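You operate a simulated robot arm through the tools that you are given. There is no shell and no other tool. Be economical: measure what you need, move in short steps, check, and stop when the job is done.

Carry out the task below with a simulated two-armed robot. There is one attempt and no reset: what you move stays moved.

## Task
Cap the blue and orange posts and stand them in the blue tray.
Fine: one hand holds each post still while the other screws its cap home; purple cap on blue, white cap on orange. Set down upright: blue post, orange post.

It is judged by the outcome, as a careful person would: the job done as asked, and still so three seconds after it is handed in. It fails if anything else is knocked over, pushed out of place, dropped, spilled or broken. A push-on lid holds only when it is set on centred and level and pressed home; a screw cap is set on level and turned clockwise until tight.

## Robot
Two 6-joint arms with two-finger parallel grippers on one trunk, on a base that drives. Base frame: it is fixed to the floor where the robot stands at the start and does not move with it; the origin is under the middle of the robot, x ahead of it, y to its left, z up; the surface under the hand at the start is at about z = 0.8. Readings come in m, degrees, newtons and seconds.
The left shoulder is at the start at [0.06, 0.187, 1.097], the right one opposite. With the tool pointing down near the work surface each hand reaches from about 0.26 to 0.62 m from the robot's upright axis, wherever it stands, measured 20 degrees to its own side. Places, roughly: blue tray [0.5, -0.4, 0.8]. Payload 1.57 kg a hand.
The TCP of each hand is the grasp point between the finger pads, 0.03 m short of the fingertips. In the tool frame z runs along the fingers and y along their closing line. The gripper opens to 0.11 m. The fingers are 0.024 m wide and 0.012 m thick; the gripper's body (0.048 by 0.112 m) begins 0.078 m behind the TCP.
Orientation is told as [roll, pitch, yaw] about the base's x, y, z axes, in that order, counted from this pose: with the fingers straight down and closing along the base's y, the tool's x points along the base's -x, its y along +y and its z along -z.

## Interface
- The arms move only by the tool nudge_tool. It takes "left_series", "right_series" or both (then of equal length, played together; a hand with none holds still); each is a list of rows, each a list of 3 entries, a list of its own where there are three numbers: the turn, a rotation vector about the tool's x, y, z in units of 45 degrees (1.0 is 45 degrees), then the shift along the tool's x, y, z in units of 250 mm (1.0 is 250 mm), then the finger opening in m, from 0 to 0.11. In form: [[[ax, ay, az], [tx, ty, tz], gripper], ...]. A call has 1 to 12 rows; each row is the pose to reach, as a shift and turn from the pose commanded when the call began, along the tool's axes at that moment. A call with a number of a shift or a turn outside -1 to 1 is refused whole. Rows are played at 5 a second. More than 0.05 m and 8.6 degrees between two rows, or a gripper value outside its range, and nothing of the call is played. Where a pose cannot be reached the arm comes as near as it can. A force on the tool above 40 N (or 10 N above the force at the start of the call, whichever is more), or a blocked arm, ends the call early, and 0.2 s more pass. Each finger travels about 0.153 m/s and halts on what it meets, pressing with about 30 N; the grip force reading is that of the motor and also rises with nothing between the fingers. The clock runs only during rows and for 0.2 s after the last one: add rows that repeat a pose to give the fingers time. The reply holds the time, the measured pose of the TCP, the force on the tool along the base axes, the opening and the grip force, in the units named above and with some noise, with the torque about the TCP (base axes, N m) and any sound that the robot's microphone picked up, and new pictures: "pictures" is both (left out), scene, wrist or none (wrist: the cameras of the hands that moved).
- Cameras (640 x 400 px; columns grow to the right, rows downward): "scene" is now at [0.0236, -0.0334, 1.6508]; the picture's right is [-0.35, -0.94, 0.00], its down [-0.68, 0.26, -0.69] and it looks along [0.64, -0.24, -0.73] (base axes); focal length 284 px, centre (320, 200). "left" rides on the left gripper at [0.07, -0.016, -0.141] in its tool frame; the picture's right is [0.23, 0.97, 0.00], its down [-0.86, 0.20, -0.48] and it looks along [-0.47, 0.11, 0.88] (tool axes); focal length 222 px, centre (320, 200). "right" rides on the right gripper at [0.07, 0.016, -0.141] in its tool frame; the picture's right is [-0.23, 0.97, 0.00], its down [-0.86, -0.20, -0.48] and it looks along [-0.47, -0.11, 0.88] (tool axes); focal length 222 px, centre (320, 200). There is no depth. A picture from a camera that has moved, and an enlarged one, comes with that camera's place and axes in the base frame and with its lens. The place of the scene camera against the robot may be out by one fixed shift of up to 0.018 m in any direction.
- lift_body(by): slides the trunk up (or, below 0, down) by that many m; the arms and the scene camera ride with it, the base frame stays. It gives what a move gives, with no picture.
- drive_base(legs): drives the robot by 1 to 6 legs, each [ahead, left, turn to the left] in m, m and degrees, along the robot's own axes; the way and the turn of a leg run together, so that a leg with both is an arc; at most 1.5 m and 180 degrees a leg. The arms and the cameras ride along, it lands a little off, and it stops where it bumps. It gives what a move gives, and a new picture of the scene camera.
- turn_head(pan, tilt): turns the head with the scene camera to pan (to the left, within 86 degrees either way) and tilt (down, from -29 to 69), counted from straight ahead of the robot. It gives what a move gives, and a new picture of the scene camera.
- zoom(camera, box): a new picture of the part [left, top, right, bottom] of that camera's present view, enlarged. The clock stands still meanwhile.
- finish_job(): hands the job in; it is judged then, once.

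Go step by step. Nothing tells you exact positions but the pictures and the camera data: compare them with the known pose of the tool, close in by small moves and look again before you grip or let go. The budget is 120 turns and 260 pictures, counting those below and the enlarged ones. Unless the task says otherwise, let go and move clear before handing in, and close with one line.

The tools are called after ">>>" as name(argument=value, ...) on one line, values as JSON. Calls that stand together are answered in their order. nudge_tool: Moves the arms, as the interface text tells. Its arguments: {"type":"object","properties":{"left_series":{"type":"array","items":{"type":"array"}},"right_series":{"type":"array","items":{"type":"array"}},"pictures":{"type":"string","enum":["both","scene","wrist","none"]}},"required":[]} The other tools are called the same way: lift_body (by) slides the trunk up or down; drive_base (legs) drives the base; turn_head (pan, tilt) turns the head that bears the scene camera; zoom (camera, box) takes an enlarged picture of a part of a camera's view; finish_job () hands the job in.

At the start:

```text
t: 0.0
left_ee_pos: [0.4632, 0.077, 1.1133]
left_orientation: [0.1, 0.0, 0.0]
left_force: [-0.3, 0.3, -0.6]
left_wrist_torque: [0.01, -0.02, 0.01]
left_finger_gap: 0.1102
left_grasp_force: 0.1
right_ee_pos: [0.3958, -0.3001, 1.1915]
right_orientation: [0.0, 0.0, 0.0]
right_force: [0.3, 0.2, 0.0]
right_wrist_torque: [-0.02, 0.0, 0.01]
right_finger_gap: 0.1099
right_grasp_force: 0.0
trunk travel left (down, up): [-0.725, 0.265]
robot x, y, heading: [-0.0009, -0.0014, 0.0]
head pan, tilt: [-20.7, 46.7]
```

scene: 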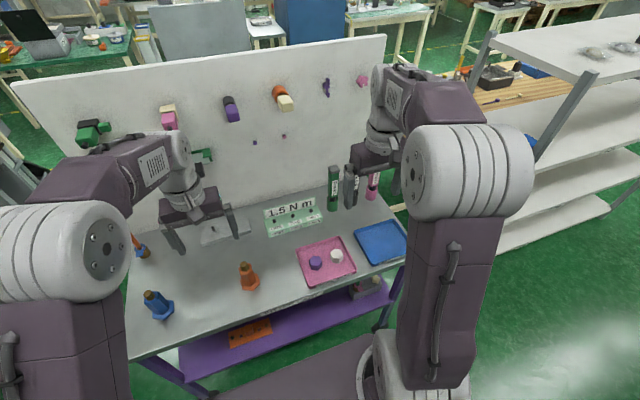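
right: 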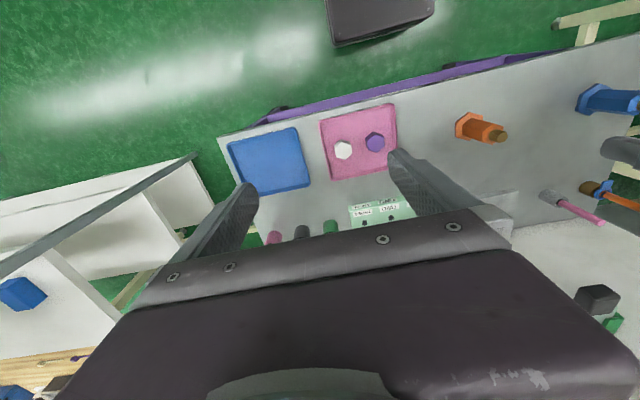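
left: 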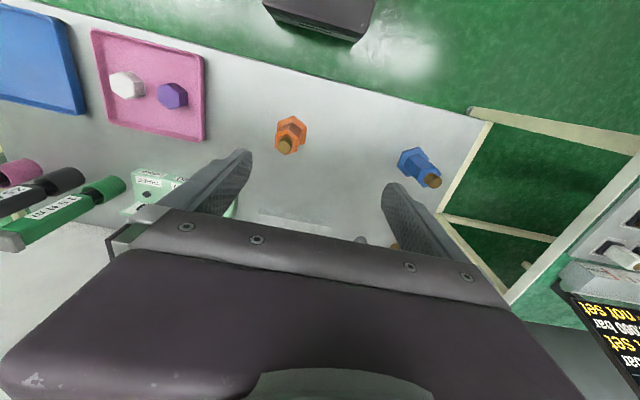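

I see a blue post on the left, an orange post in the middle, purple and white caps on a pink tray, and a blue tray on the right. I'll zoom in on these, and on the "1.5 N m" sign.

>>> zoom(camera="scene", box=[120, 220, 280, 320])

>>> zoom(camera="scene", box=[260, 180, 420, 280])

>>> zoom(camera="left", box=[240, 90, 480, 240])

```text
4.00 times, centred on (200, 270) of scene
camera zoom: at [0.0236, -0.0334, 1.6508], right [-0.35, -0.94, 0.0], down [-0.68, 0.26, -0.69], along [0.64, -0.24, -0.73], focal length 1136 px, centre (800, -80)
```

zoom: 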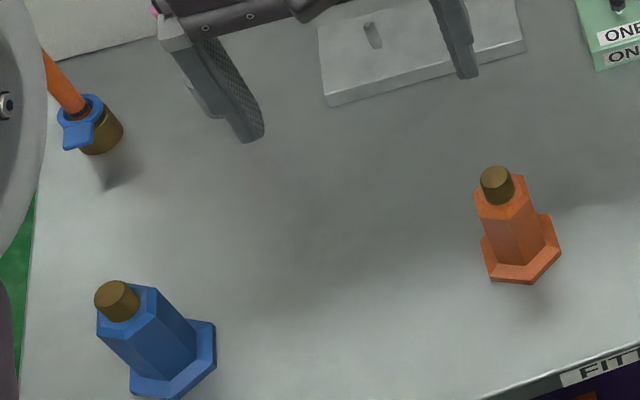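

```text
4.00 times, centred on (340, 230) of scene
camera zoom: at [0.0236, -0.0334, 1.6508], right [-0.35, -0.94, 0.0], down [-0.68, 0.26, -0.69], along [0.64, -0.24, -0.73], focal length 1136 px, centre (240, 80)
```

zoom: 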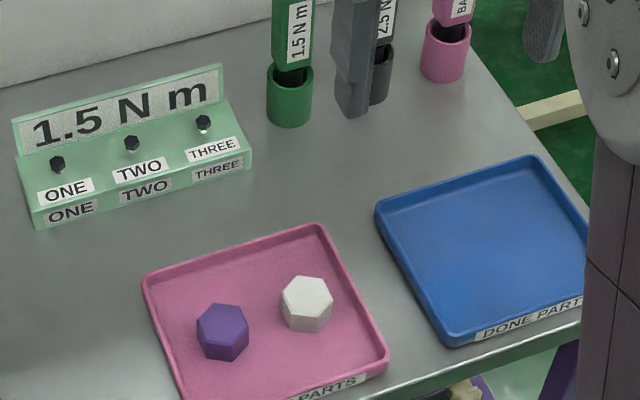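

```text
2.67 times, centred on (360, 165) of left
camera zoom: at [0.3922, 0.0615, 1.2542], right [-0.23, 0.97, 0.0], down [0.86, 0.2, 0.48], along [0.47, 0.11, -0.88], focal length 592 px, centre (213, 293)
```

zoom: 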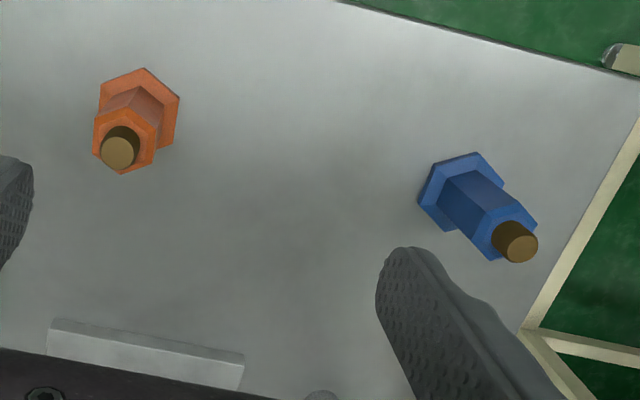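

Orange post is near [0.49, 0.03] and blue near [0.50, 0.29]; the caps are near [0.48, -0.19] (purple) and [0.48, -0.27] (white). I'll have the left hand hold each post from its left side, tilted, and the right hand work from above. First I yaw the left hand and move the right hand over the caps.

>>> nudge_tool(left_series=[[[0, 0, -0.167], [0, 0.1, 0], 0.11], [[0, 0, -0.333], [0, 0.2, 0], 0.11], [[0, 0, -0.5], [0, 0.3, 0], 0.11], [[0, 0, -0.667], [0, 0.4, 0], 0.11], [[0, 0, -0.833], [0, 0.5, 0], 0.11], [[0, 0, -1], [0, 0.6, 0], 0.11]], right_series=[[[0, 0, 0], [0, 0.04, 0.15], 0.11], [[0, 0, 0], [0, 0.08, 0.3], 0.11], [[0, 0, 0], [0, 0.12, 0.45], 0.11], [[0, 0, 0], [0, 0.14, 0.6], 0.11], [[0, 0, 0], [0, 0.14, 0.7], 0.11], [[0, 0, 0], [0, 0.14, 0.8], 0.11]], pictures="wrist")

>>> nudge_tool(left_series=[[[0, 0, -0.167], [0, 0, 0], 0.11], [[0, 0, -0.333], [0, 0, 0], 0.11], [[0, 0, -0.5], [0, 0, 0], 0.11], [[0, 0, -0.667], [0, 0, 0], 0.11], [[0, 0, -0.833], [0, 0, 0], 0.11], [[0, 0, -1], [0, 0, 0], 0.11]], pictures="wrist")

>>> nudge_tool(left_series=[[[0, 0.167, 0], [0, 0, 0.1], 0.11], [[0, 0.333, 0], [0, 0, 0.2], 0.11], [[0, 0.5, 0], [0, 0, 0.3], 0.11], [[0, 0.667, 0], [0, 0, 0.4], 0.11], [[0, 0.833, 0], [0, 0, 0.5], 0.11], [[0, 1, 0], [0, 0, 0.6], 0.11]], pictures="both")

```text
t: 1.4
left_ee_pos: [0.4638, 0.2282, 1.1128]
left_orientation: [0.0, 0.0, 45.2]
left_force: [0.5, 0.1, 0.6]
left_wrist_torque: [0.0, 0.01, 0.0]
left_finger_gap: 0.1101
left_grasp_force: 0.0
right_ee_pos: [0.3954, -0.2649, 0.99]
right_orientation: [0.0, 0.1, 0.1]
right_force: [0.2, 0.1, 1.0]
right_wrist_torque: [-0.02, -0.01, -0.01]
right_finger_gap: 0.1098
right_grasp_force: 0.0
trunk travel left (down, up): [-0.725, 0.265]
robot x, y, heading: [-0.0008, 0.003, 0.0]
head pan, tilt: [-20.7, 46.7]
camera right: at [0.3268, -0.2482, 1.1329], right [0.23, 0.97, 0.0], down [0.86, -0.2, 0.48], along [0.47, -0.11, -0.88], focal length 222 px, centre (320, 200)
camera left: at [0.4258, 0.1687, 1.2532], right [-0.85, 0.53, 0.0], down [0.46, 0.75, 0.48], along [0.25, 0.41, -0.88], focal length 222 px, centre (320, 200)
```

right: 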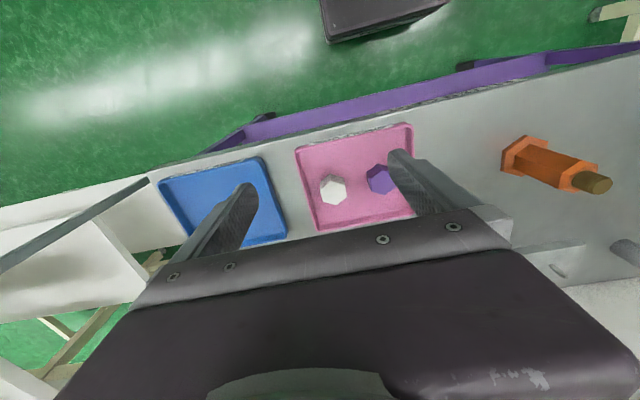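
left: 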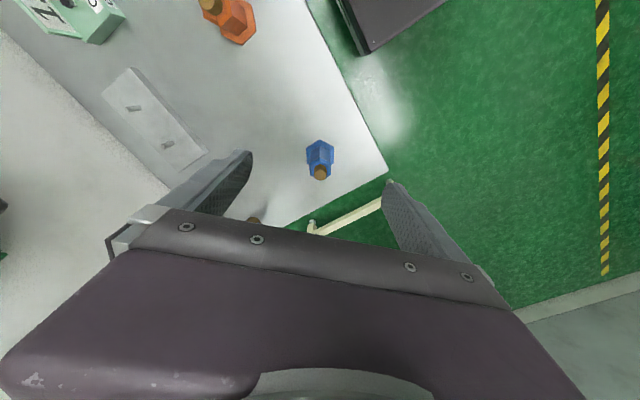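

```text
t: 2.8
left_ee_pos: [0.4629, 0.2272, 1.1132]
left_orientation: [-0.1, 0.0, 90.1]
left_force: [0.6, 0.8, -0.2]
left_wrist_torque: [-0.02, 0.03, -0.02]
left_finger_gap: 0.1099
left_grasp_force: 0.0
right_ee_pos: [0.3955, -0.2659, 0.9916]
right_orientation: [0.1, 0.0, 0.0]
right_force: [0.8, -0.3, -0.6]
right_wrist_torque: [-0.01, -0.02, 0.01]
right_finger_gap: 0.1099
right_grasp_force: 0.1
trunk travel left (down, up): [-0.725, 0.265]
robot x, y, heading: [-0.0013, 0.0023, 0.1]
head pan, tilt: [-20.7, 46.7]
camera left: at [0.4787, 0.1583, 1.2545], right [-0.97, -0.23, 0.0], down [-0.2, 0.85, 0.48], along [-0.11, 0.47, -0.88], focal length 222 px, centre (320, 200)
```

left: 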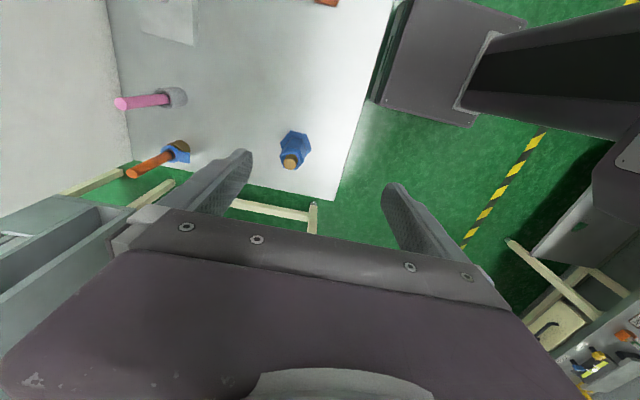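

```text
t: 4.2
left_ee_pos: [0.4628, 0.2281, 0.9612]
left_orientation: [0.0, 45.2, 90.0]
left_force: [-0.4, 0.0, 0.9]
left_wrist_torque: [-0.04, 0.04, -0.05]
left_finger_gap: 0.1099
left_grasp_force: 0.1
right_ee_pos: [0.3955, -0.2648, 0.9911]
right_orientation: [0.0, 0.0, 0.0]
right_force: [-0.9, 0.1, -0.3]
right_wrist_torque: [0.0, -0.02, -0.02]
right_finger_gap: 0.1102
right_grasp_force: 0.2
trunk travel left (down, up): [-0.725, 0.265]
robot x, y, heading: [0.0013, 0.0001, -0.1]
head pan, tilt: [-20.7, 46.7]
camera scene: at [0.0246, -0.0316, 1.6509], right [-0.35, -0.94, 0.0], down [-0.68, 0.26, -0.69], along [0.64, -0.24, -0.73], focal length 284 px, centre (320, 200)
camera left: at [0.4791, 0.2802, 1.1096], right [-0.97, -0.16, 0.16], down [-0.2, 0.94, -0.27], along [-0.11, -0.29, -0.95], focal length 222 px, centre (320, 200)
```

scene: 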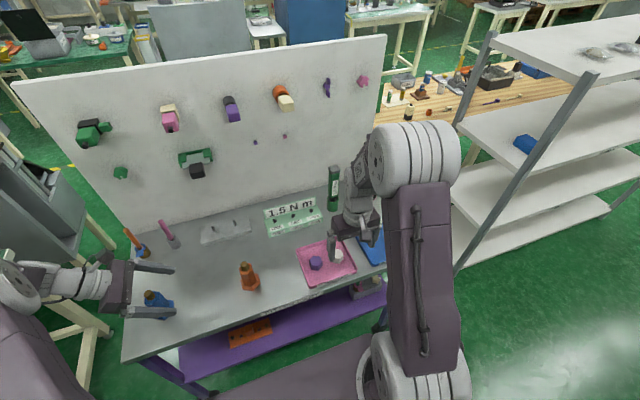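
left: 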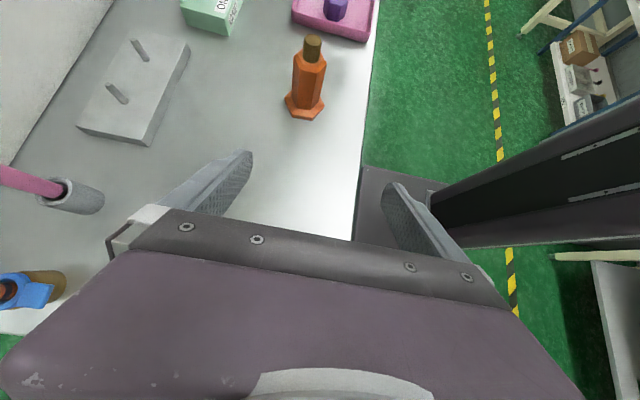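

The tilted side approach works. I'll zoom in on the orange post to get its exact place and how its flats lie.

>>> zoom(camera="left", box=[240, 20, 384, 130])

>>> zoom(camera="right", box=[280, 110, 440, 230])

>>> zoom(camera="right", box=[480, 110, 640, 230])

```text
3.64 times, centred on (312, 75) of left
camera zoom: at [0.4791, 0.2802, 1.1096], right [-0.97, -0.16, 0.16], down [-0.2, 0.94, -0.27], along [-0.11, -0.29, -0.95], focal length 808 px, centre (349, 654)
```

zoom: 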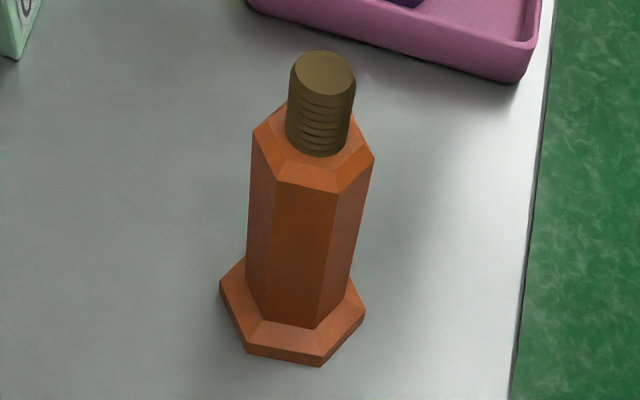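

```text
3.33 times, centred on (360, 170) of right
camera zoom: at [0.3269, -0.2474, 1.1335], right [0.23, 0.97, 0.0], down [0.86, -0.2, 0.48], along [0.47, -0.11, -0.88], focal length 740 px, centre (187, 300)
```

zoom: 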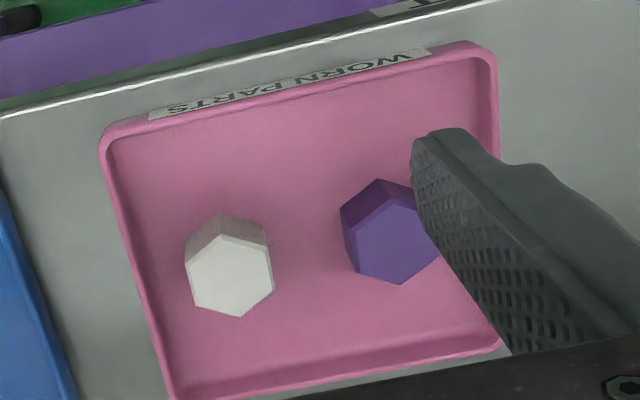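

```text
3.33 times, centred on (560, 170) of right
camera zoom: at [0.3269, -0.2474, 1.1335], right [0.23, 0.97, 0.0], down [0.86, -0.2, 0.48], along [0.47, -0.11, -0.88], focal length 740 px, centre (-480, 300)
```

zoom: 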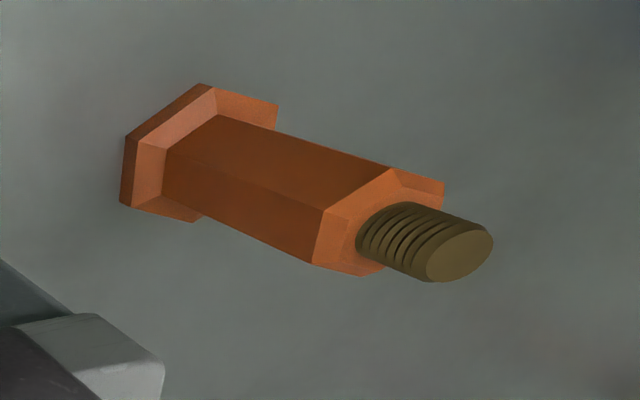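

Orange post axis comes out near [0.4955, 0.031], shoulder at z≈0.886, with flats facing ±y and ±30° off x. The caps are at white [0.481, -0.263] and purple [0.481, -0.189], with flats facing ±y. I'll yaw the left hand to 120° and tilt it to about 60°, and bring the right hand over the white cap with a narrower opening.

>>> nudge_tool(left_series=[[[0.118, 0, -0.118], [0.035, 0.03, 0.035], 0.11], [[0.236, 0, -0.236], [0.07, 0.06, 0.07], 0.11], [[0.354, 0, -0.354], [0.105, 0.09, 0.105], 0.09], [[0.4714, 0, -0.4714], [0.1414, 0.12, 0.1414], 0.07]], right_series=[[[0, 0, 0], [-0.085, 0, 0.06], 0.09], [[0, 0, 0], [-0.17, 0, 0.12], 0.07], [[0, 0, 0], [-0.256, 0, 0.18], 0.056], [[0, 0, 0], [-0.342, 0.006, 0.244], 0.056]], pictures="none")

>>> nudge_tool(left_series=[[[0, 0.111, 0], [0.003, 0.026, 0.13], 0.07], [[0, 0.222, 0], [0.005, 0.052, 0.26], 0.07], [[0, 0.333, 0], [0.0076, 0.078, 0.392], 0.07]], pictures="both")

>>> zoom(camera="right", box=[240, 100, 400, 200])

```text
t: 5.2
left_ee_pos: [0.4338, 0.1767, 0.9619]
left_orientation: [0.0, 44.8, 119.9]
left_force: [1.0, 0.5, -0.3]
left_wrist_torque: [0.04, 0.0, -0.01]
left_finger_gap: 0.0699
left_grasp_force: 0.1
right_ee_pos: [0.4816, -0.265, 0.9312]
right_orientation: [-0.1, -0.1, 0.0]
right_force: [-0.3, -0.5, -0.2]
right_wrist_torque: [0.04, 0.02, -0.02]
right_finger_gap: 0.0558
right_grasp_force: 0.1
trunk travel left (down, up): [-0.725, 0.265]
robot x, y, heading: [0.0006, 0.0011, 0.1]
head pan, tilt: [-20.7, 46.7]
```

```text
t: 6.0
left_ee_pos: [0.4536, 0.1063, 0.8946]
left_orientation: [-0.1, 60.1, 120.0]
left_force: [0.4, -0.1, -0.4]
left_wrist_torque: [-0.01, 0.0, 0.02]
left_finger_gap: 0.07
left_grasp_force: 0.1
right_ee_pos: [0.4823, -0.2636, 0.9301]
right_orientation: [0.0, 0.0, 0.1]
right_force: [0.0, -0.4, -0.5]
right_wrist_torque: [-0.01, 0.0, -0.02]
right_finger_gap: 0.0562
right_grasp_force: 0.1
trunk travel left (down, up): [-0.725, 0.265]
robot x, y, heading: [0.0016, 0.0005, 0.1]
head pan, tilt: [-20.7, 46.7]
camera scene: at [0.0242, -0.0333, 1.6509], right [-0.35, -0.94, 0.0], down [-0.68, 0.26, -0.69], along [0.64, -0.24, -0.73], focal length 284 px, centre (320, 200)
camera left: at [0.4218, 0.1916, 1.0254], right [-0.79, -0.59, 0.2], down [-0.59, 0.63, -0.5], along [0.17, -0.51, -0.84], focal length 222 px, centre (320, 200)
```

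scene: 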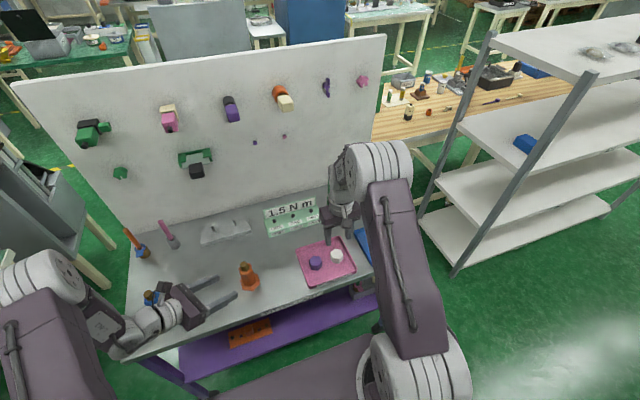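
left: 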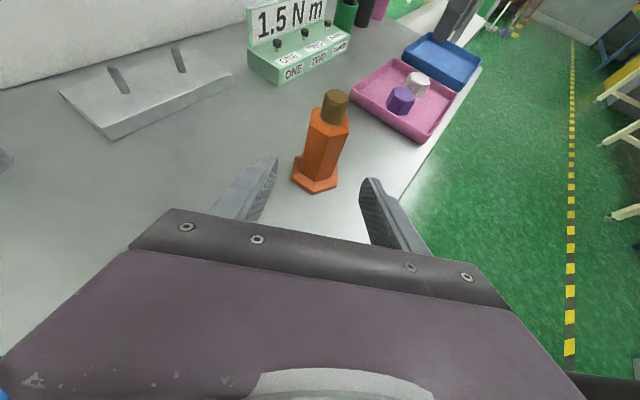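

```text
4.00 times, centred on (320, 150) of right
camera zoom: at [0.413, -0.2476, 1.0739], right [0.23, 0.97, 0.0], down [0.86, -0.2, 0.48], along [0.47, -0.11, -0.88], focal length 888 px, centre (320, 400)
```

zoom: 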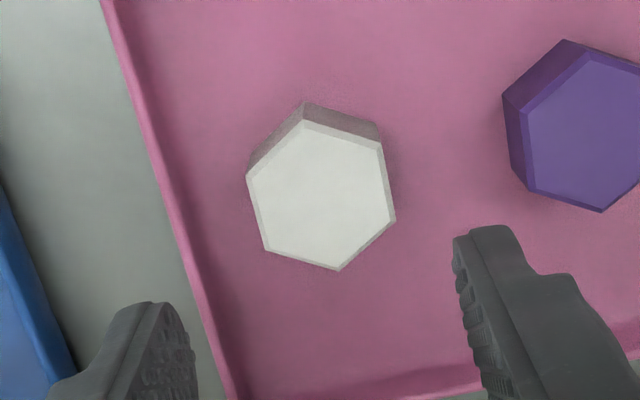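

The left hand is lined up with the orange post and the right hand is over the white cap. I'll advance and grip both.

>>> nudge_tool(left_series=[[[0, 0, 0], [-0.002, 0.001, 0.09], 0.07], [[0, 0, 0], [-0.004, 0.002, 0.18], 0.07], [[0, 0, 0], [-0.006, 0.003, 0.27], 0.07], [[0, 0, 0], [-0.009, 0.005, 0.357], 0.07], [[0, 0, 0], [-0.009, 0.005, 0.357], 0.07]], right_series=[[[0, 0, 0], [0.008, 0, 0.09], 0.056], [[0, 0, 0], [0.008, 0, 0.18], 0.056], [[0, 0, 0], [0.008, 0, 0.27], 0.056], [[0, 0, 0], [0.008, 0, 0.352], 0.056], [[0, 0, 0], [0.008, 0, 0.352], 0.056]], pictures="wrist")

```text
t: 7.2
left_ee_pos: [0.4874, 0.0417, 0.8461]
left_orientation: [-0.1, 60.0, 120.0]
left_force: [0.3, 0.4, 0.0]
left_wrist_torque: [-0.01, -0.04, 0.02]
left_finger_gap: 0.07
left_grasp_force: 0.0
right_ee_pos: [0.4786, -0.2643, 0.8411]
right_orientation: [-0.1, 0.0, -0.1]
right_force: [0.8, 0.0, 0.2]
right_wrist_torque: [-0.04, -0.01, 0.02]
right_finger_gap: 0.0561
right_grasp_force: 0.1
trunk travel left (down, up): [-0.725, 0.265]
robot x, y, heading: [0.0022, 0.0012, 0.1]
head pan, tilt: [-20.7, 46.7]
camera right: at [0.4103, -0.2465, 0.9838], right [0.23, 0.97, 0.0], down [0.85, -0.2, 0.48], along [0.47, -0.11, -0.88], focal length 222 px, centre (320, 200)
camera left: at [0.4578, 0.1264, 0.9774], right [-0.79, -0.59, 0.2], down [-0.59, 0.63, -0.5], along [0.17, -0.51, -0.84], focal length 222 px, centre (320, 200)
```

right: 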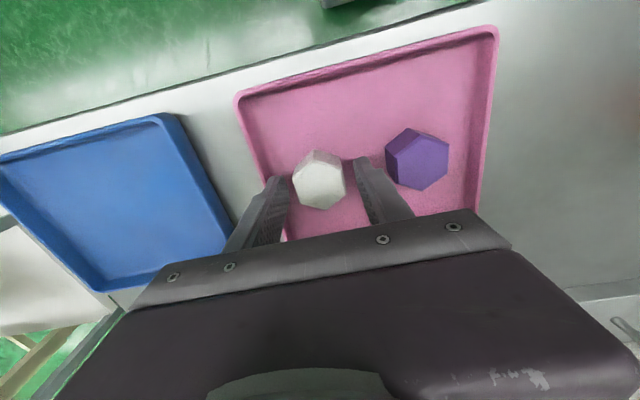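
left: 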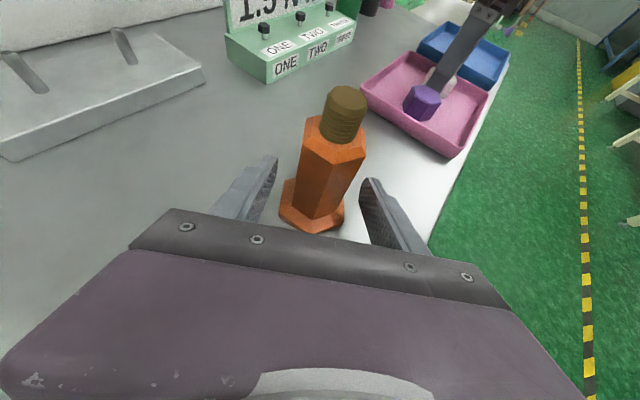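

Both hands straddle their parts; I'm closing both.

>>> nudge_tool(left_series=[[[0, 0, 0], [0, 0, 0], 0.055], [[0, 0, 0], [0, 0, 0], 0.044], [[0, 0, 0], [0, 0, 0], 0.03], [[0, 0, 0], [0, 0, 0], 0.02]], right_series=[[[0, 0, 0], [0, 0, 0], 0.05], [[0, 0, 0], [0, 0, 0], 0.042], [[0, 0, 0], [0, 0, 0], 0.03], [[0, 0, 0], [0, 0, 0], 0.02]], pictures="wrist")

>>> zoom(camera="left", box=[220, 70, 420, 240])

```text
t: 8.2
left_ee_pos: [0.489, 0.0405, 0.8474]
left_orientation: [-0.1, 60.0, 119.9]
left_force: [1.1, 0.1, 3.7]
left_wrist_torque: [0.01, 0.02, 0.0]
left_finger_gap: 0.0376
left_grasp_force: 30.1
right_ee_pos: [0.4802, -0.2639, 0.8422]
right_orientation: [0.0, -0.1, 0.0]
right_force: [1.1, 0.1, -0.7]
right_wrist_torque: [0.0, -0.01, -0.02]
right_finger_gap: 0.0424
right_grasp_force: 30.3
trunk travel left (down, up): [-0.725, 0.265]
robot x, y, heading: [-0.0032, 0.0031, -0.1]
head pan, tilt: [-20.7, 46.7]
camera right: at [0.4107, -0.2469, 0.9837], right [0.23, 0.97, 0.0], down [0.86, -0.2, 0.48], along [0.47, -0.11, -0.88], focal length 222 px, centre (320, 200)
camera left: at [0.4583, 0.1262, 0.9778], right [-0.79, -0.59, 0.2], down [-0.59, 0.63, -0.5], along [0.17, -0.51, -0.84], focal length 222 px, centre (320, 200)
```

right: 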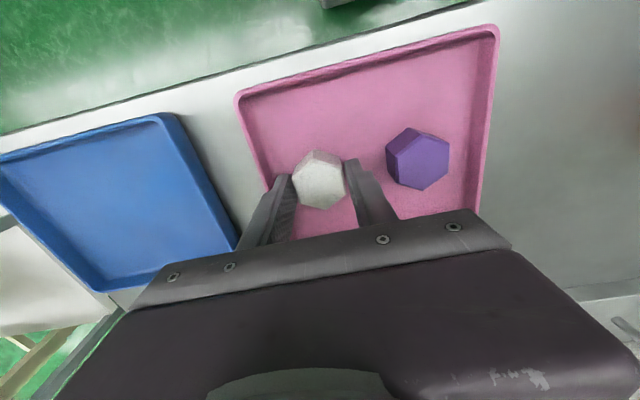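
left: 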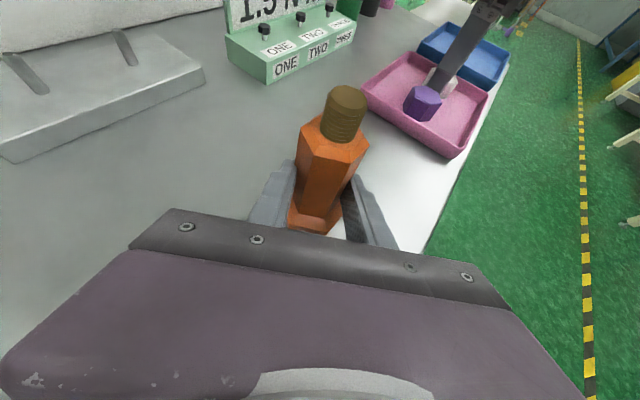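

```text
2.35 times, centred on (320, 155) of left
camera zoom: at [0.4583, 0.1262, 0.9778], right [-0.79, -0.59, 0.2], down [-0.59, 0.63, -0.5], along [0.17, -0.51, -0.84], focal length 523 px, centre (320, 306)
```

zoom: 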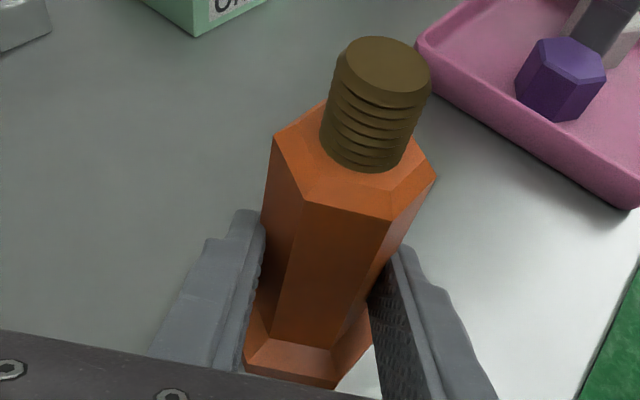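

Both are gripped, the left at 37.6 mm and the right at 42.4 mm. I'll check that the white cap sits flat in the fingers before lifting.

>>> zoom(camera="right", box=[250, 120, 410, 240])

```text
3.33 times, centred on (330, 180) of right
camera zoom: at [0.4107, -0.2469, 0.9837], right [0.23, 0.97, 0.0], down [0.86, -0.2, 0.48], along [0.47, -0.11, -0.88], focal length 740 px, centre (287, 267)
```

zoom: 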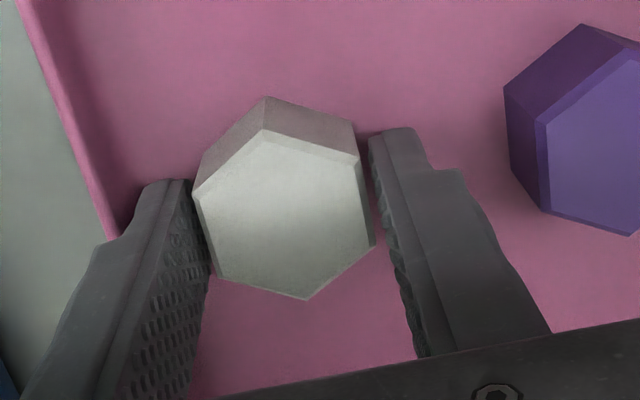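

The cap sits flat and centred in the fingers. I'll lift it and carry it toward the stud at about [0.496, 0.029].

>>> nudge_tool(right_series=[[[0, 0, 0], [0, 0, -0.08], 0.02], [[0, 0, 0], [0, 0, -0.2], 0.02], [[0, 0, 0], [0, 0, -0.36], 0.02], [[0, 0, 0], [0, 0, -0.52], 0.02], [[0, 0, 0], [-0.015, 0.15, -0.54], 0.02], [[0, 0, 0], [-0.03, 0.3, -0.54], 0.02], [[0, 0, 0], [-0.045, 0.45, -0.54], 0.02], [[0, 0, 0], [-0.063, 0.6, -0.54], 0.02]], pictures="none")

>>> nudge_tool(right_series=[[[0, 0, 0], [0, 0.15, 0], 0.02], [[0, 0, 0], [0, 0.3, 0], 0.02], [[0, 0, 0], [0, 0.45, 0], 0.02], [[0, 0, 0], [0, 0.572, 0], 0.02], [[0, 0, 0], [0, 0.572, 0], 0.02]], pictures="both")

>>> zoom(camera="left", box=[240, 20, 440, 170])

>>> zoom(camera="right", box=[240, 120, 400, 240])

```text
t: 10.0
left_ee_pos: [0.4873, 0.0413, 0.8465]
left_orientation: [0.0, 60.0, 119.9]
left_force: [-1.4, 0.0, 5.4]
left_wrist_torque: [-0.03, 0.02, -0.07]
left_finger_gap: 0.0377
left_grasp_force: 30.0
right_ee_pos: [0.4942, -0.1115, 0.9775]
right_orientation: [0.0, 0.0, -0.1]
right_force: [-0.1, 0.3, 0.9]
right_wrist_torque: [-0.07, 0.02, 0.02]
right_finger_gap: 0.0421
right_grasp_force: 30.0
trunk travel left (down, up): [-0.725, 0.265]
robot x, y, heading: [-0.0063, 0.0032, 0.4]
head pan, tilt: [-20.7, 46.7]
```

```text
t: 11.2
left_ee_pos: [0.487, 0.0414, 0.8455]
left_orientation: [-0.1, 60.1, 120.0]
left_force: [-0.5, 0.6, 5.2]
left_wrist_torque: [-0.15, -0.04, 0.03]
left_finger_gap: 0.0376
left_grasp_force: 29.9
right_ee_pos: [0.4937, 0.0275, 0.9783]
right_orientation: [0.0, 0.0, 0.1]
right_force: [-0.4, 0.2, -0.2]
right_wrist_torque: [-0.01, -0.01, -0.02]
right_finger_gap: 0.0424
right_grasp_force: 30.1
trunk travel left (down, up): [-0.725, 0.265]
robot x, y, heading: [-0.0016, -0.0003, 0.1]
head pan, tilt: [-20.7, 46.7]
camera scene: at [0.0227, -0.0335, 1.6508], right [-0.35, -0.94, 0.0], down [-0.68, 0.26, -0.69], along [0.64, -0.24, -0.73], focal length 284 px, centre (320, 200)
camera right: at [0.4253, 0.0449, 1.1205], right [0.23, 0.97, 0.0], down [0.85, -0.2, 0.48], along [0.47, -0.11, -0.88], focal length 222 px, centre (320, 200)
```

scene: 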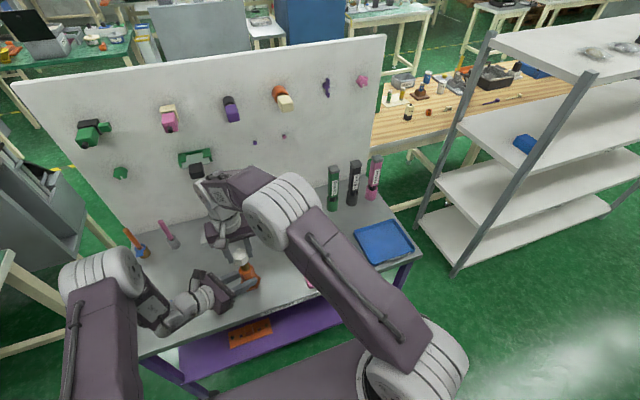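
right: 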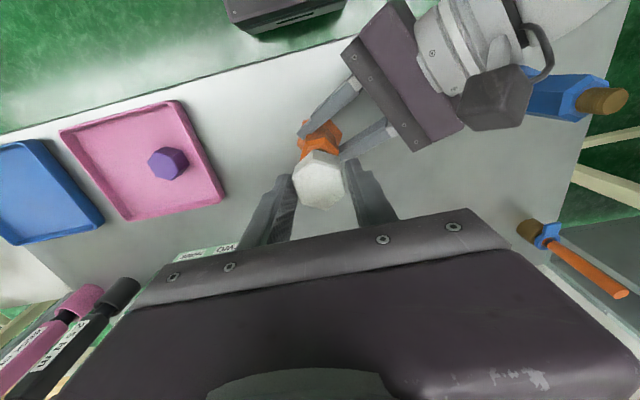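

```text
2.67 times, centred on (340, 95) of left
camera zoom: at [0.4577, 0.1263, 0.9778], right [-0.79, -0.59, 0.2], down [-0.59, 0.63, -0.5], along [0.17, -0.51, -0.84], focal length 592 px, centre (267, 480)
```

zoom: 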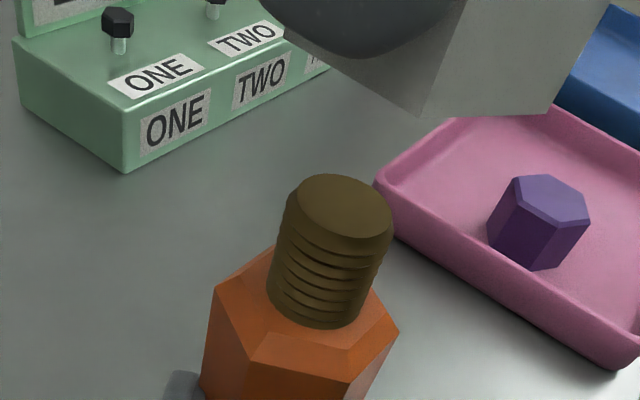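

```text
3.33 times, centred on (320, 180) of right
camera zoom: at [0.4253, 0.0449, 1.1205], right [0.23, 0.97, 0.0], down [0.85, -0.2, 0.48], along [0.47, -0.11, -0.88], focal length 740 px, centre (320, 267)
```

zoom: 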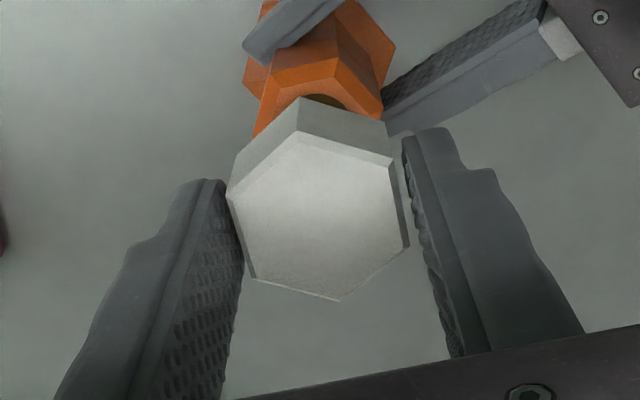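

The cap is above the stud and within about 1 mm of its axis. I'll lower it to just above the stud and look again.

>>> nudge_tool(right_series=[[[0, 0, 0], [0, 0, 0.04], 0.02], [[0, 0, 0], [-0.002, 0, 0.08], 0.02], [[0, 0, 0], [-0.002, 0, 0.08], 0.02]], pictures="wrist")

>>> zoom(camera="left", box=[260, 10, 420, 160])

>>> zoom(camera="scene", box=[190, 230, 310, 310])

```text
t: 12.0
left_ee_pos: [0.4882, 0.0416, 0.8451]
left_orientation: [-0.1, 60.0, 120.0]
left_force: [-0.2, 1.2, 3.4]
left_wrist_torque: [-0.09, 0.0, -0.04]
left_finger_gap: 0.0373
left_grasp_force: 30.2
right_ee_pos: [0.4949, 0.0291, 0.9578]
right_orientation: [0.1, -0.1, 0.0]
right_force: [1.1, 0.2, 0.3]
right_wrist_torque: [0.02, -0.02, 0.02]
right_finger_gap: 0.0423
right_grasp_force: 30.2
trunk travel left (down, up): [-0.725, 0.265]
robot x, y, heading: [0.0001, 0.0022, -0.0]
head pan, tilt: [-20.7, 46.7]
camera right: at [0.4259, 0.0456, 1.1001], right [0.23, 0.97, 0.0], down [0.85, -0.2, 0.48], along [0.47, -0.11, -0.88], focal length 222 px, centre (320, 200)
```

right: 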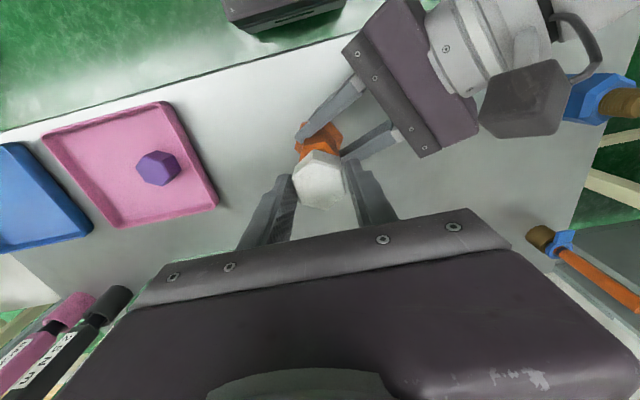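

```text
2.67 times, centred on (340, 85) of left
camera zoom: at [0.4577, 0.1264, 0.9777], right [-0.79, -0.59, 0.2], down [-0.59, 0.63, -0.5], along [0.17, -0.51, -0.84], focal length 592 px, centre (267, 507)
```

zoom: 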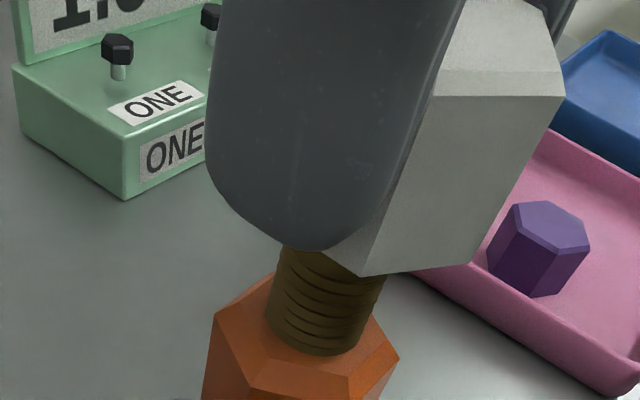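

```text
5.00 times, centred on (250, 270) of scene
camera zoom: at [0.0228, -0.0332, 1.6509], right [-0.35, -0.94, 0.0], down [-0.68, 0.26, -0.69], along [0.64, -0.24, -0.73], focal length 1420 px, centre (670, -150)
```

zoom: 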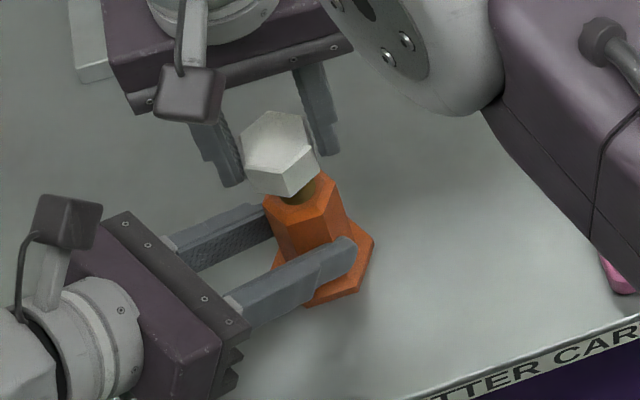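

The cap bottom is about 8 mm over the stud top. I'll lower slowly until contact.

>>> nudge_tool(right_series=[[[0, 0, 0], [0, 0, 0.012], 0.02], [[0, 0, 0], [0, 0, 0.024], 0.02], [[0, 0, 0], [0, 0, 0.032], 0.02], [[0, 0, 0], [0, 0, 0.038], 0.02], [[0, 0, 0], [0, 0, 0.044], 0.02], [[0, 0, 0], [0, 0, 0.044], 0.02]], pictures="none")

>>> zoom(camera="left", box=[260, 10, 420, 160])

>>> zoom(camera="scene", box=[220, 240, 280, 300])

```text
t: 13.4
left_ee_pos: [0.4878, 0.0418, 0.8473]
left_orientation: [-0.1, 59.9, 120.0]
left_force: [9.7, 1.0, -7.0]
left_wrist_torque: [-0.26, 0.12, 0.23]
left_finger_gap: 0.0375
left_grasp_force: 29.6
right_ee_pos: [0.4939, 0.0304, 0.9488]
right_orientation: [0.1, -0.2, -0.1]
right_force: [-4.6, -3.4, 23.1]
right_wrist_torque: [-0.26, -0.11, -0.03]
right_finger_gap: 0.0424
right_grasp_force: 29.9
trunk travel left (down, up): [-0.725, 0.265]
robot x, y, heading: [-0.0004, 0.0007, 0.3]
head pan, tilt: [-20.7, 46.7]
```

```text
2.67 times, centred on (340, 85) of left
camera zoom: at [0.4575, 0.1261, 0.9779], right [-0.79, -0.59, 0.2], down [-0.59, 0.63, -0.5], along [0.17, -0.51, -0.84], focal length 592 px, centre (267, 507)
```

zoom: 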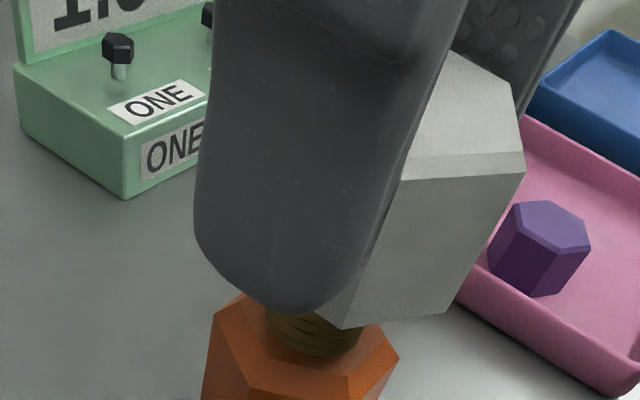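

```text
6.67 times, centred on (250, 270) of scene
camera zoom: at [0.022, -0.0339, 1.651], right [-0.35, -0.94, 0.0], down [-0.68, 0.26, -0.69], along [0.64, -0.24, -0.73], focal length 1894 px, centre (787, -267)
```

zoom: 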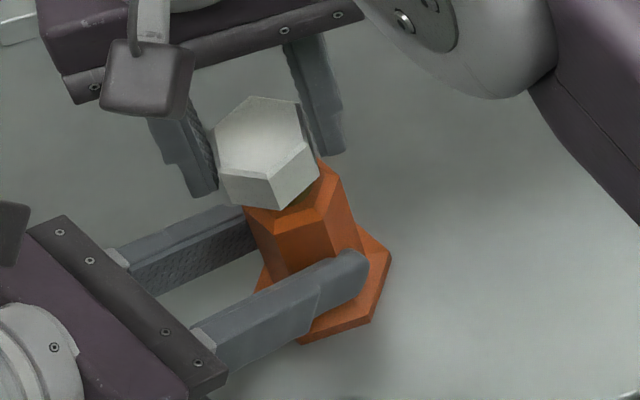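

Contact at about 23 N with the cap bottom on the stud top, and alignment looks within 1 mm. I'll turn clockwise 45° with light pressure and watch height and torque.

>>> nudge_tool(right_series=[[[0, 0, 0.17], [0, 0, 0], 0.02], [[0, 0, 0.34], [0, 0, 0], 0.02], [[0, 0, 0.5], [0, 0, 0.001], 0.02], [[0, 0, 0.67], [0, 0, 0.002], 0.02], [[0, 0, 0.83], [0, 0, 0.002], 0.02], [[0, 0, 1.0], [0, 0, 0.003], 0.02]], pictures="none")

>>> zoom(camera="left", box=[260, 10, 420, 160])

```text
t: 14.8
left_ee_pos: [0.4864, 0.0413, 0.8466]
left_orientation: [0.0, 60.0, 120.0]
left_force: [0.6, -6.1, -6.7]
left_wrist_torque: [0.44, -0.05, -0.04]
left_finger_gap: 0.0376
left_grasp_force: 30.2
right_ee_pos: [0.4942, 0.0308, 0.9475]
right_orientation: [0.2, -0.1, -45.2]
right_force: [5.4, 5.6, 28.2]
right_wrist_torque: [-0.13, -0.34, 0.07]
right_finger_gap: 0.0427
right_grasp_force: 30.3
trunk travel left (down, up): [-0.725, 0.265]
robot x, y, heading: [-0.0004, 0.0009, 0.1]
head pan, tilt: [-20.7, 46.7]
```

```text
2.67 times, centred on (340, 85) of left
camera zoom: at [0.4569, 0.1263, 0.9778], right [-0.79, -0.58, 0.2], down [-0.59, 0.63, -0.5], along [0.17, -0.51, -0.84], focal length 592 px, centre (267, 507)
```

zoom: 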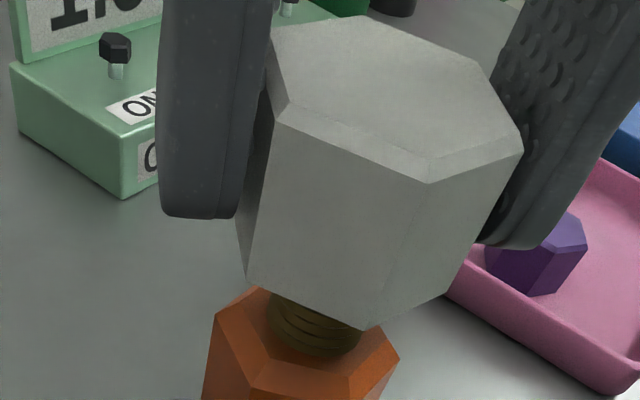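

The cap hasn't bitten. Comparing stud top and cap bottom in the same plane puts the stud about 3.5 mm to −y of the cap, and the torque agrees. I'll lift slightly, turn back and shift.

>>> nudge_tool(right_series=[[[0, 0, 0], [0, 0, -0.02], 0.02], [[0, 0, -0.17], [0, 0, -0.04], 0.02], [[0, 0, -0.34], [-0.0127, -0.007, -0.048], 0.02], [[0, 0, -0.5], [-0.0127, -0.007, -0.048], 0.02], [[0, 0, -0.67], [-0.0127, -0.007, -0.048], 0.02], [[0, 0, -0.83], [-0.0127, -0.007, -0.048], 0.02], [[0, 0, -1.0], [-0.0127, -0.007, -0.048], 0.02], [[0, 0, -1.0], [-0.0127, -0.007, -0.048], 0.02]], pictures="none")

>>> zoom(camera="left", box=[260, 10, 420, 160])

>>> zoom(camera="scene", box=[220, 240, 280, 300])

```text
t: 16.6
left_ee_pos: [0.489, 0.0404, 0.8477]
left_orientation: [0.1, 60.2, 120.1]
left_force: [3.1, -0.2, 5.7]
left_wrist_torque: [-0.14, -0.03, 0.05]
left_finger_gap: 0.0377
left_grasp_force: 30.0
right_ee_pos: [0.4958, 0.027, 0.956]
right_orientation: [0.0, 0.0, 0.2]
right_force: [0.0, 0.1, 0.2]
right_wrist_torque: [0.01, -0.01, -0.03]
right_finger_gap: 0.0423
right_grasp_force: 30.2
trunk travel left (down, up): [-0.725, 0.265]
robot x, y, heading: [0.0021, 0.0006, 0.3]
head pan, tilt: [-20.7, 46.7]
```

```text
2.67 times, centred on (340, 85) of left
camera zoom: at [0.4582, 0.1264, 0.9777], right [-0.79, -0.59, 0.2], down [-0.59, 0.63, -0.5], along [0.17, -0.51, -0.84], focal length 592 px, centre (267, 507)
```

zoom: 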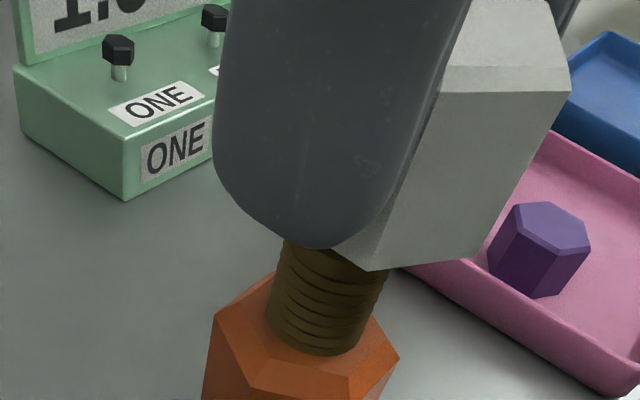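

```text
6.67 times, centred on (250, 270) of scene
camera zoom: at [0.0234, -0.0332, 1.6509], right [-0.35, -0.94, 0.0], down [-0.68, 0.26, -0.69], along [0.64, -0.24, -0.73], focal length 1894 px, centre (787, -267)
```

zoom: 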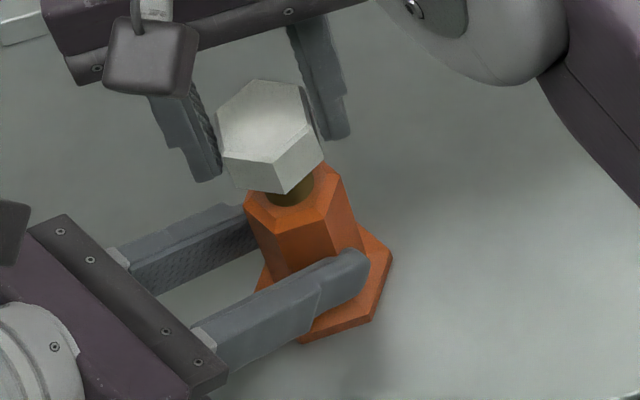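

The scene view now shows the cap on the post's axis. I'll lower again and read the forces.

>>> nudge_tool(right_series=[[[0, 0, 0], [0, 0, 0.012], 0.02], [[0, 0, 0], [0, 0, 0.022], 0.02], [[0, 0, 0], [0, 0, 0.03], 0.02], [[0, 0, 0], [0, 0, 0.036], 0.02], [[0, 0, 0], [0, 0, 0.042], 0.02], [[0, 0, 0], [0, 0, 0.042], 0.02]], pictures="none")

>>> zoom(camera="left", box=[260, 10, 420, 160])

>>> zoom(camera="scene", box=[220, 240, 280, 300])

```text
t: 18.0
left_ee_pos: [0.4881, 0.0409, 0.8461]
left_orientation: [-0.1, 60.0, 120.0]
left_force: [2.4, 0.3, 6.3]
left_wrist_torque: [-0.07, -0.11, 0.03]
left_finger_gap: 0.0374
left_grasp_force: 29.6
right_ee_pos: [0.4968, 0.0276, 0.9475]
right_orientation: [0.1, 0.0, 0.0]
right_force: [-0.4, 0.2, 0.6]
right_wrist_torque: [-0.01, -0.01, 0.02]
right_finger_gap: 0.0422
right_grasp_force: 30.1
trunk travel left (down, up): [-0.725, 0.265]
robot x, y, heading: [0.0037, 0.0018, -0.1]
head pan, tilt: [-20.7, 46.7]
```

```text
2.67 times, centred on (340, 85) of left
camera zoom: at [0.458, 0.1264, 0.9777], right [-0.79, -0.59, 0.2], down [-0.59, 0.63, -0.5], along [0.17, -0.51, -0.84], focal length 592 px, centre (267, 507)
```

zoom: 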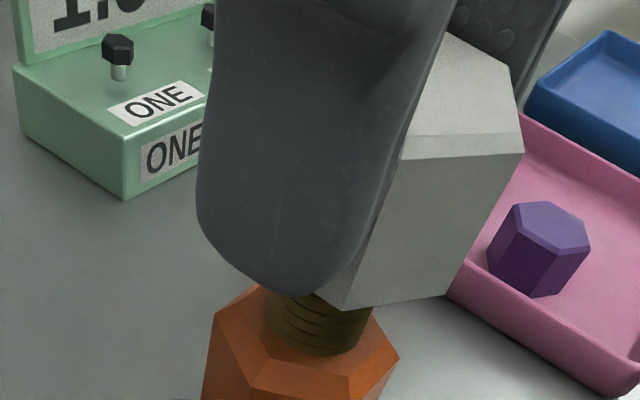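

```text
6.67 times, centred on (250, 270) of scene
camera zoom: at [0.0232, -0.0332, 1.6509], right [-0.35, -0.94, 0.0], down [-0.68, 0.26, -0.69], along [0.64, -0.24, -0.73], focal length 1894 px, centre (787, -267)
```

zoom: 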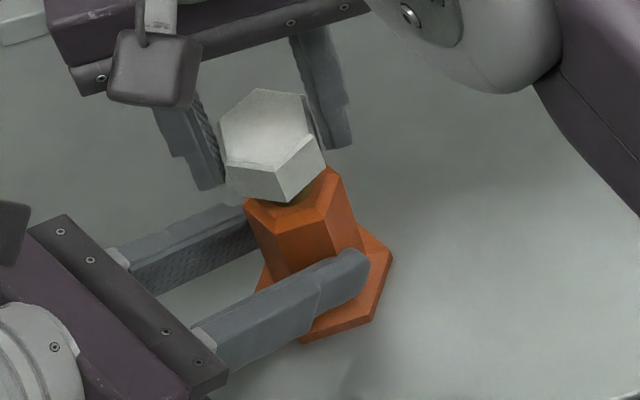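

No contact force at a height where it pressed before, so the stud may be entering the cap. I'll keep lowering slowly.

>>> nudge_tool(right_series=[[[0, 0, 0], [0, 0, 0.008], 0.02], [[0, 0, 0], [0, 0, 0.016], 0.02], [[0, 0, 0], [0, 0, 0.024], 0.02], [[0, 0, 0], [0, 0, 0.024], 0.02]], pictures="none")

>>> zoom(camera="left", box=[260, 10, 420, 160])

```text
t: 19.0
left_ee_pos: [0.4873, 0.0417, 0.8464]
left_orientation: [0.0, 59.9, 119.9]
left_force: [3.5, -0.4, 7.0]
left_wrist_torque: [-0.14, -0.14, 0.02]
left_finger_gap: 0.0374
left_grasp_force: 30.3
right_ee_pos: [0.496, 0.0274, 0.9409]
right_orientation: [0.1, 0.0, 0.1]
right_force: [0.3, 0.4, -0.5]
right_wrist_torque: [0.01, 0.0, -0.01]
right_finger_gap: 0.0423
right_grasp_force: 29.9
trunk travel left (down, up): [-0.725, 0.265]
robot x, y, heading: [-0.001, -0.0032, -0.1]
head pan, tilt: [-20.7, 46.7]
```

```text
2.67 times, centred on (340, 85) of left
camera zoom: at [0.4579, 0.1263, 0.9777], right [-0.79, -0.59, 0.2], down [-0.59, 0.63, -0.5], along [0.17, -0.51, -0.84], focal length 592 px, centre (267, 507)
```

zoom: 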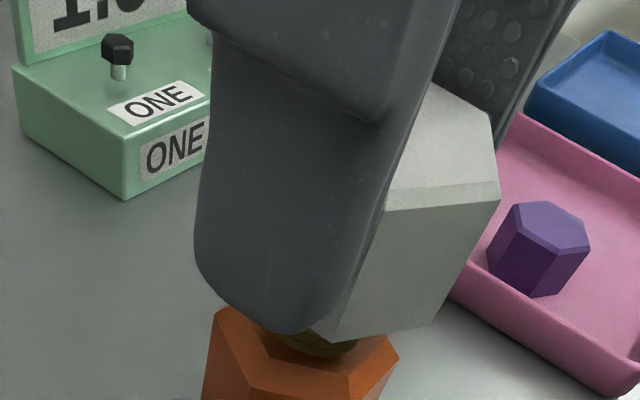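

The cap is sliding over the stud freely. I'll continue down to the thread.

>>> nudge_tool(right_series=[[[0, 0, 0], [0, 0, 0.01], 0.02], [[0, 0, 0], [0, 0, 0.02], 0.02], [[0, 0, 0], [0, 0, 0.03], 0.02], [[0, 0, 0], [0, 0, 0.04], 0.02], [[0, 0, 0], [0, 0, 0.04], 0.02]], pictures="none")

>>> zoom(camera="left", box=[260, 10, 420, 160])

```text
t: 20.2
left_ee_pos: [0.4877, 0.0418, 0.8473]
left_orientation: [0.0, 60.0, 120.0]
left_force: [-1.2, 3.5, 7.1]
left_wrist_torque: [-0.26, -0.28, 0.02]
left_finger_gap: 0.0375
left_grasp_force: 29.5
right_ee_pos: [0.4955, 0.0267, 0.9305]
right_orientation: [0.0, 0.0, 0.0]
right_force: [2.9, -2.7, 1.8]
right_wrist_torque: [-0.07, -0.05, -0.01]
right_finger_gap: 0.0423
right_grasp_force: 30.4
trunk travel left (down, up): [-0.725, 0.265]
robot x, y, heading: [-0.0017, 0.0018, 0.0]
head pan, tilt: [-20.7, 46.7]
```

```text
2.67 times, centred on (340, 85) of left
camera zoom: at [0.4578, 0.1263, 0.9777], right [-0.79, -0.59, 0.2], down [-0.59, 0.63, -0.5], along [0.17, -0.51, -0.84], focal length 592 px, centre (267, 507)
```

zoom: 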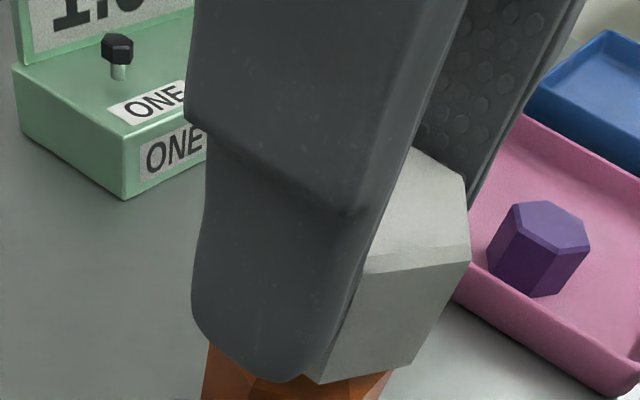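

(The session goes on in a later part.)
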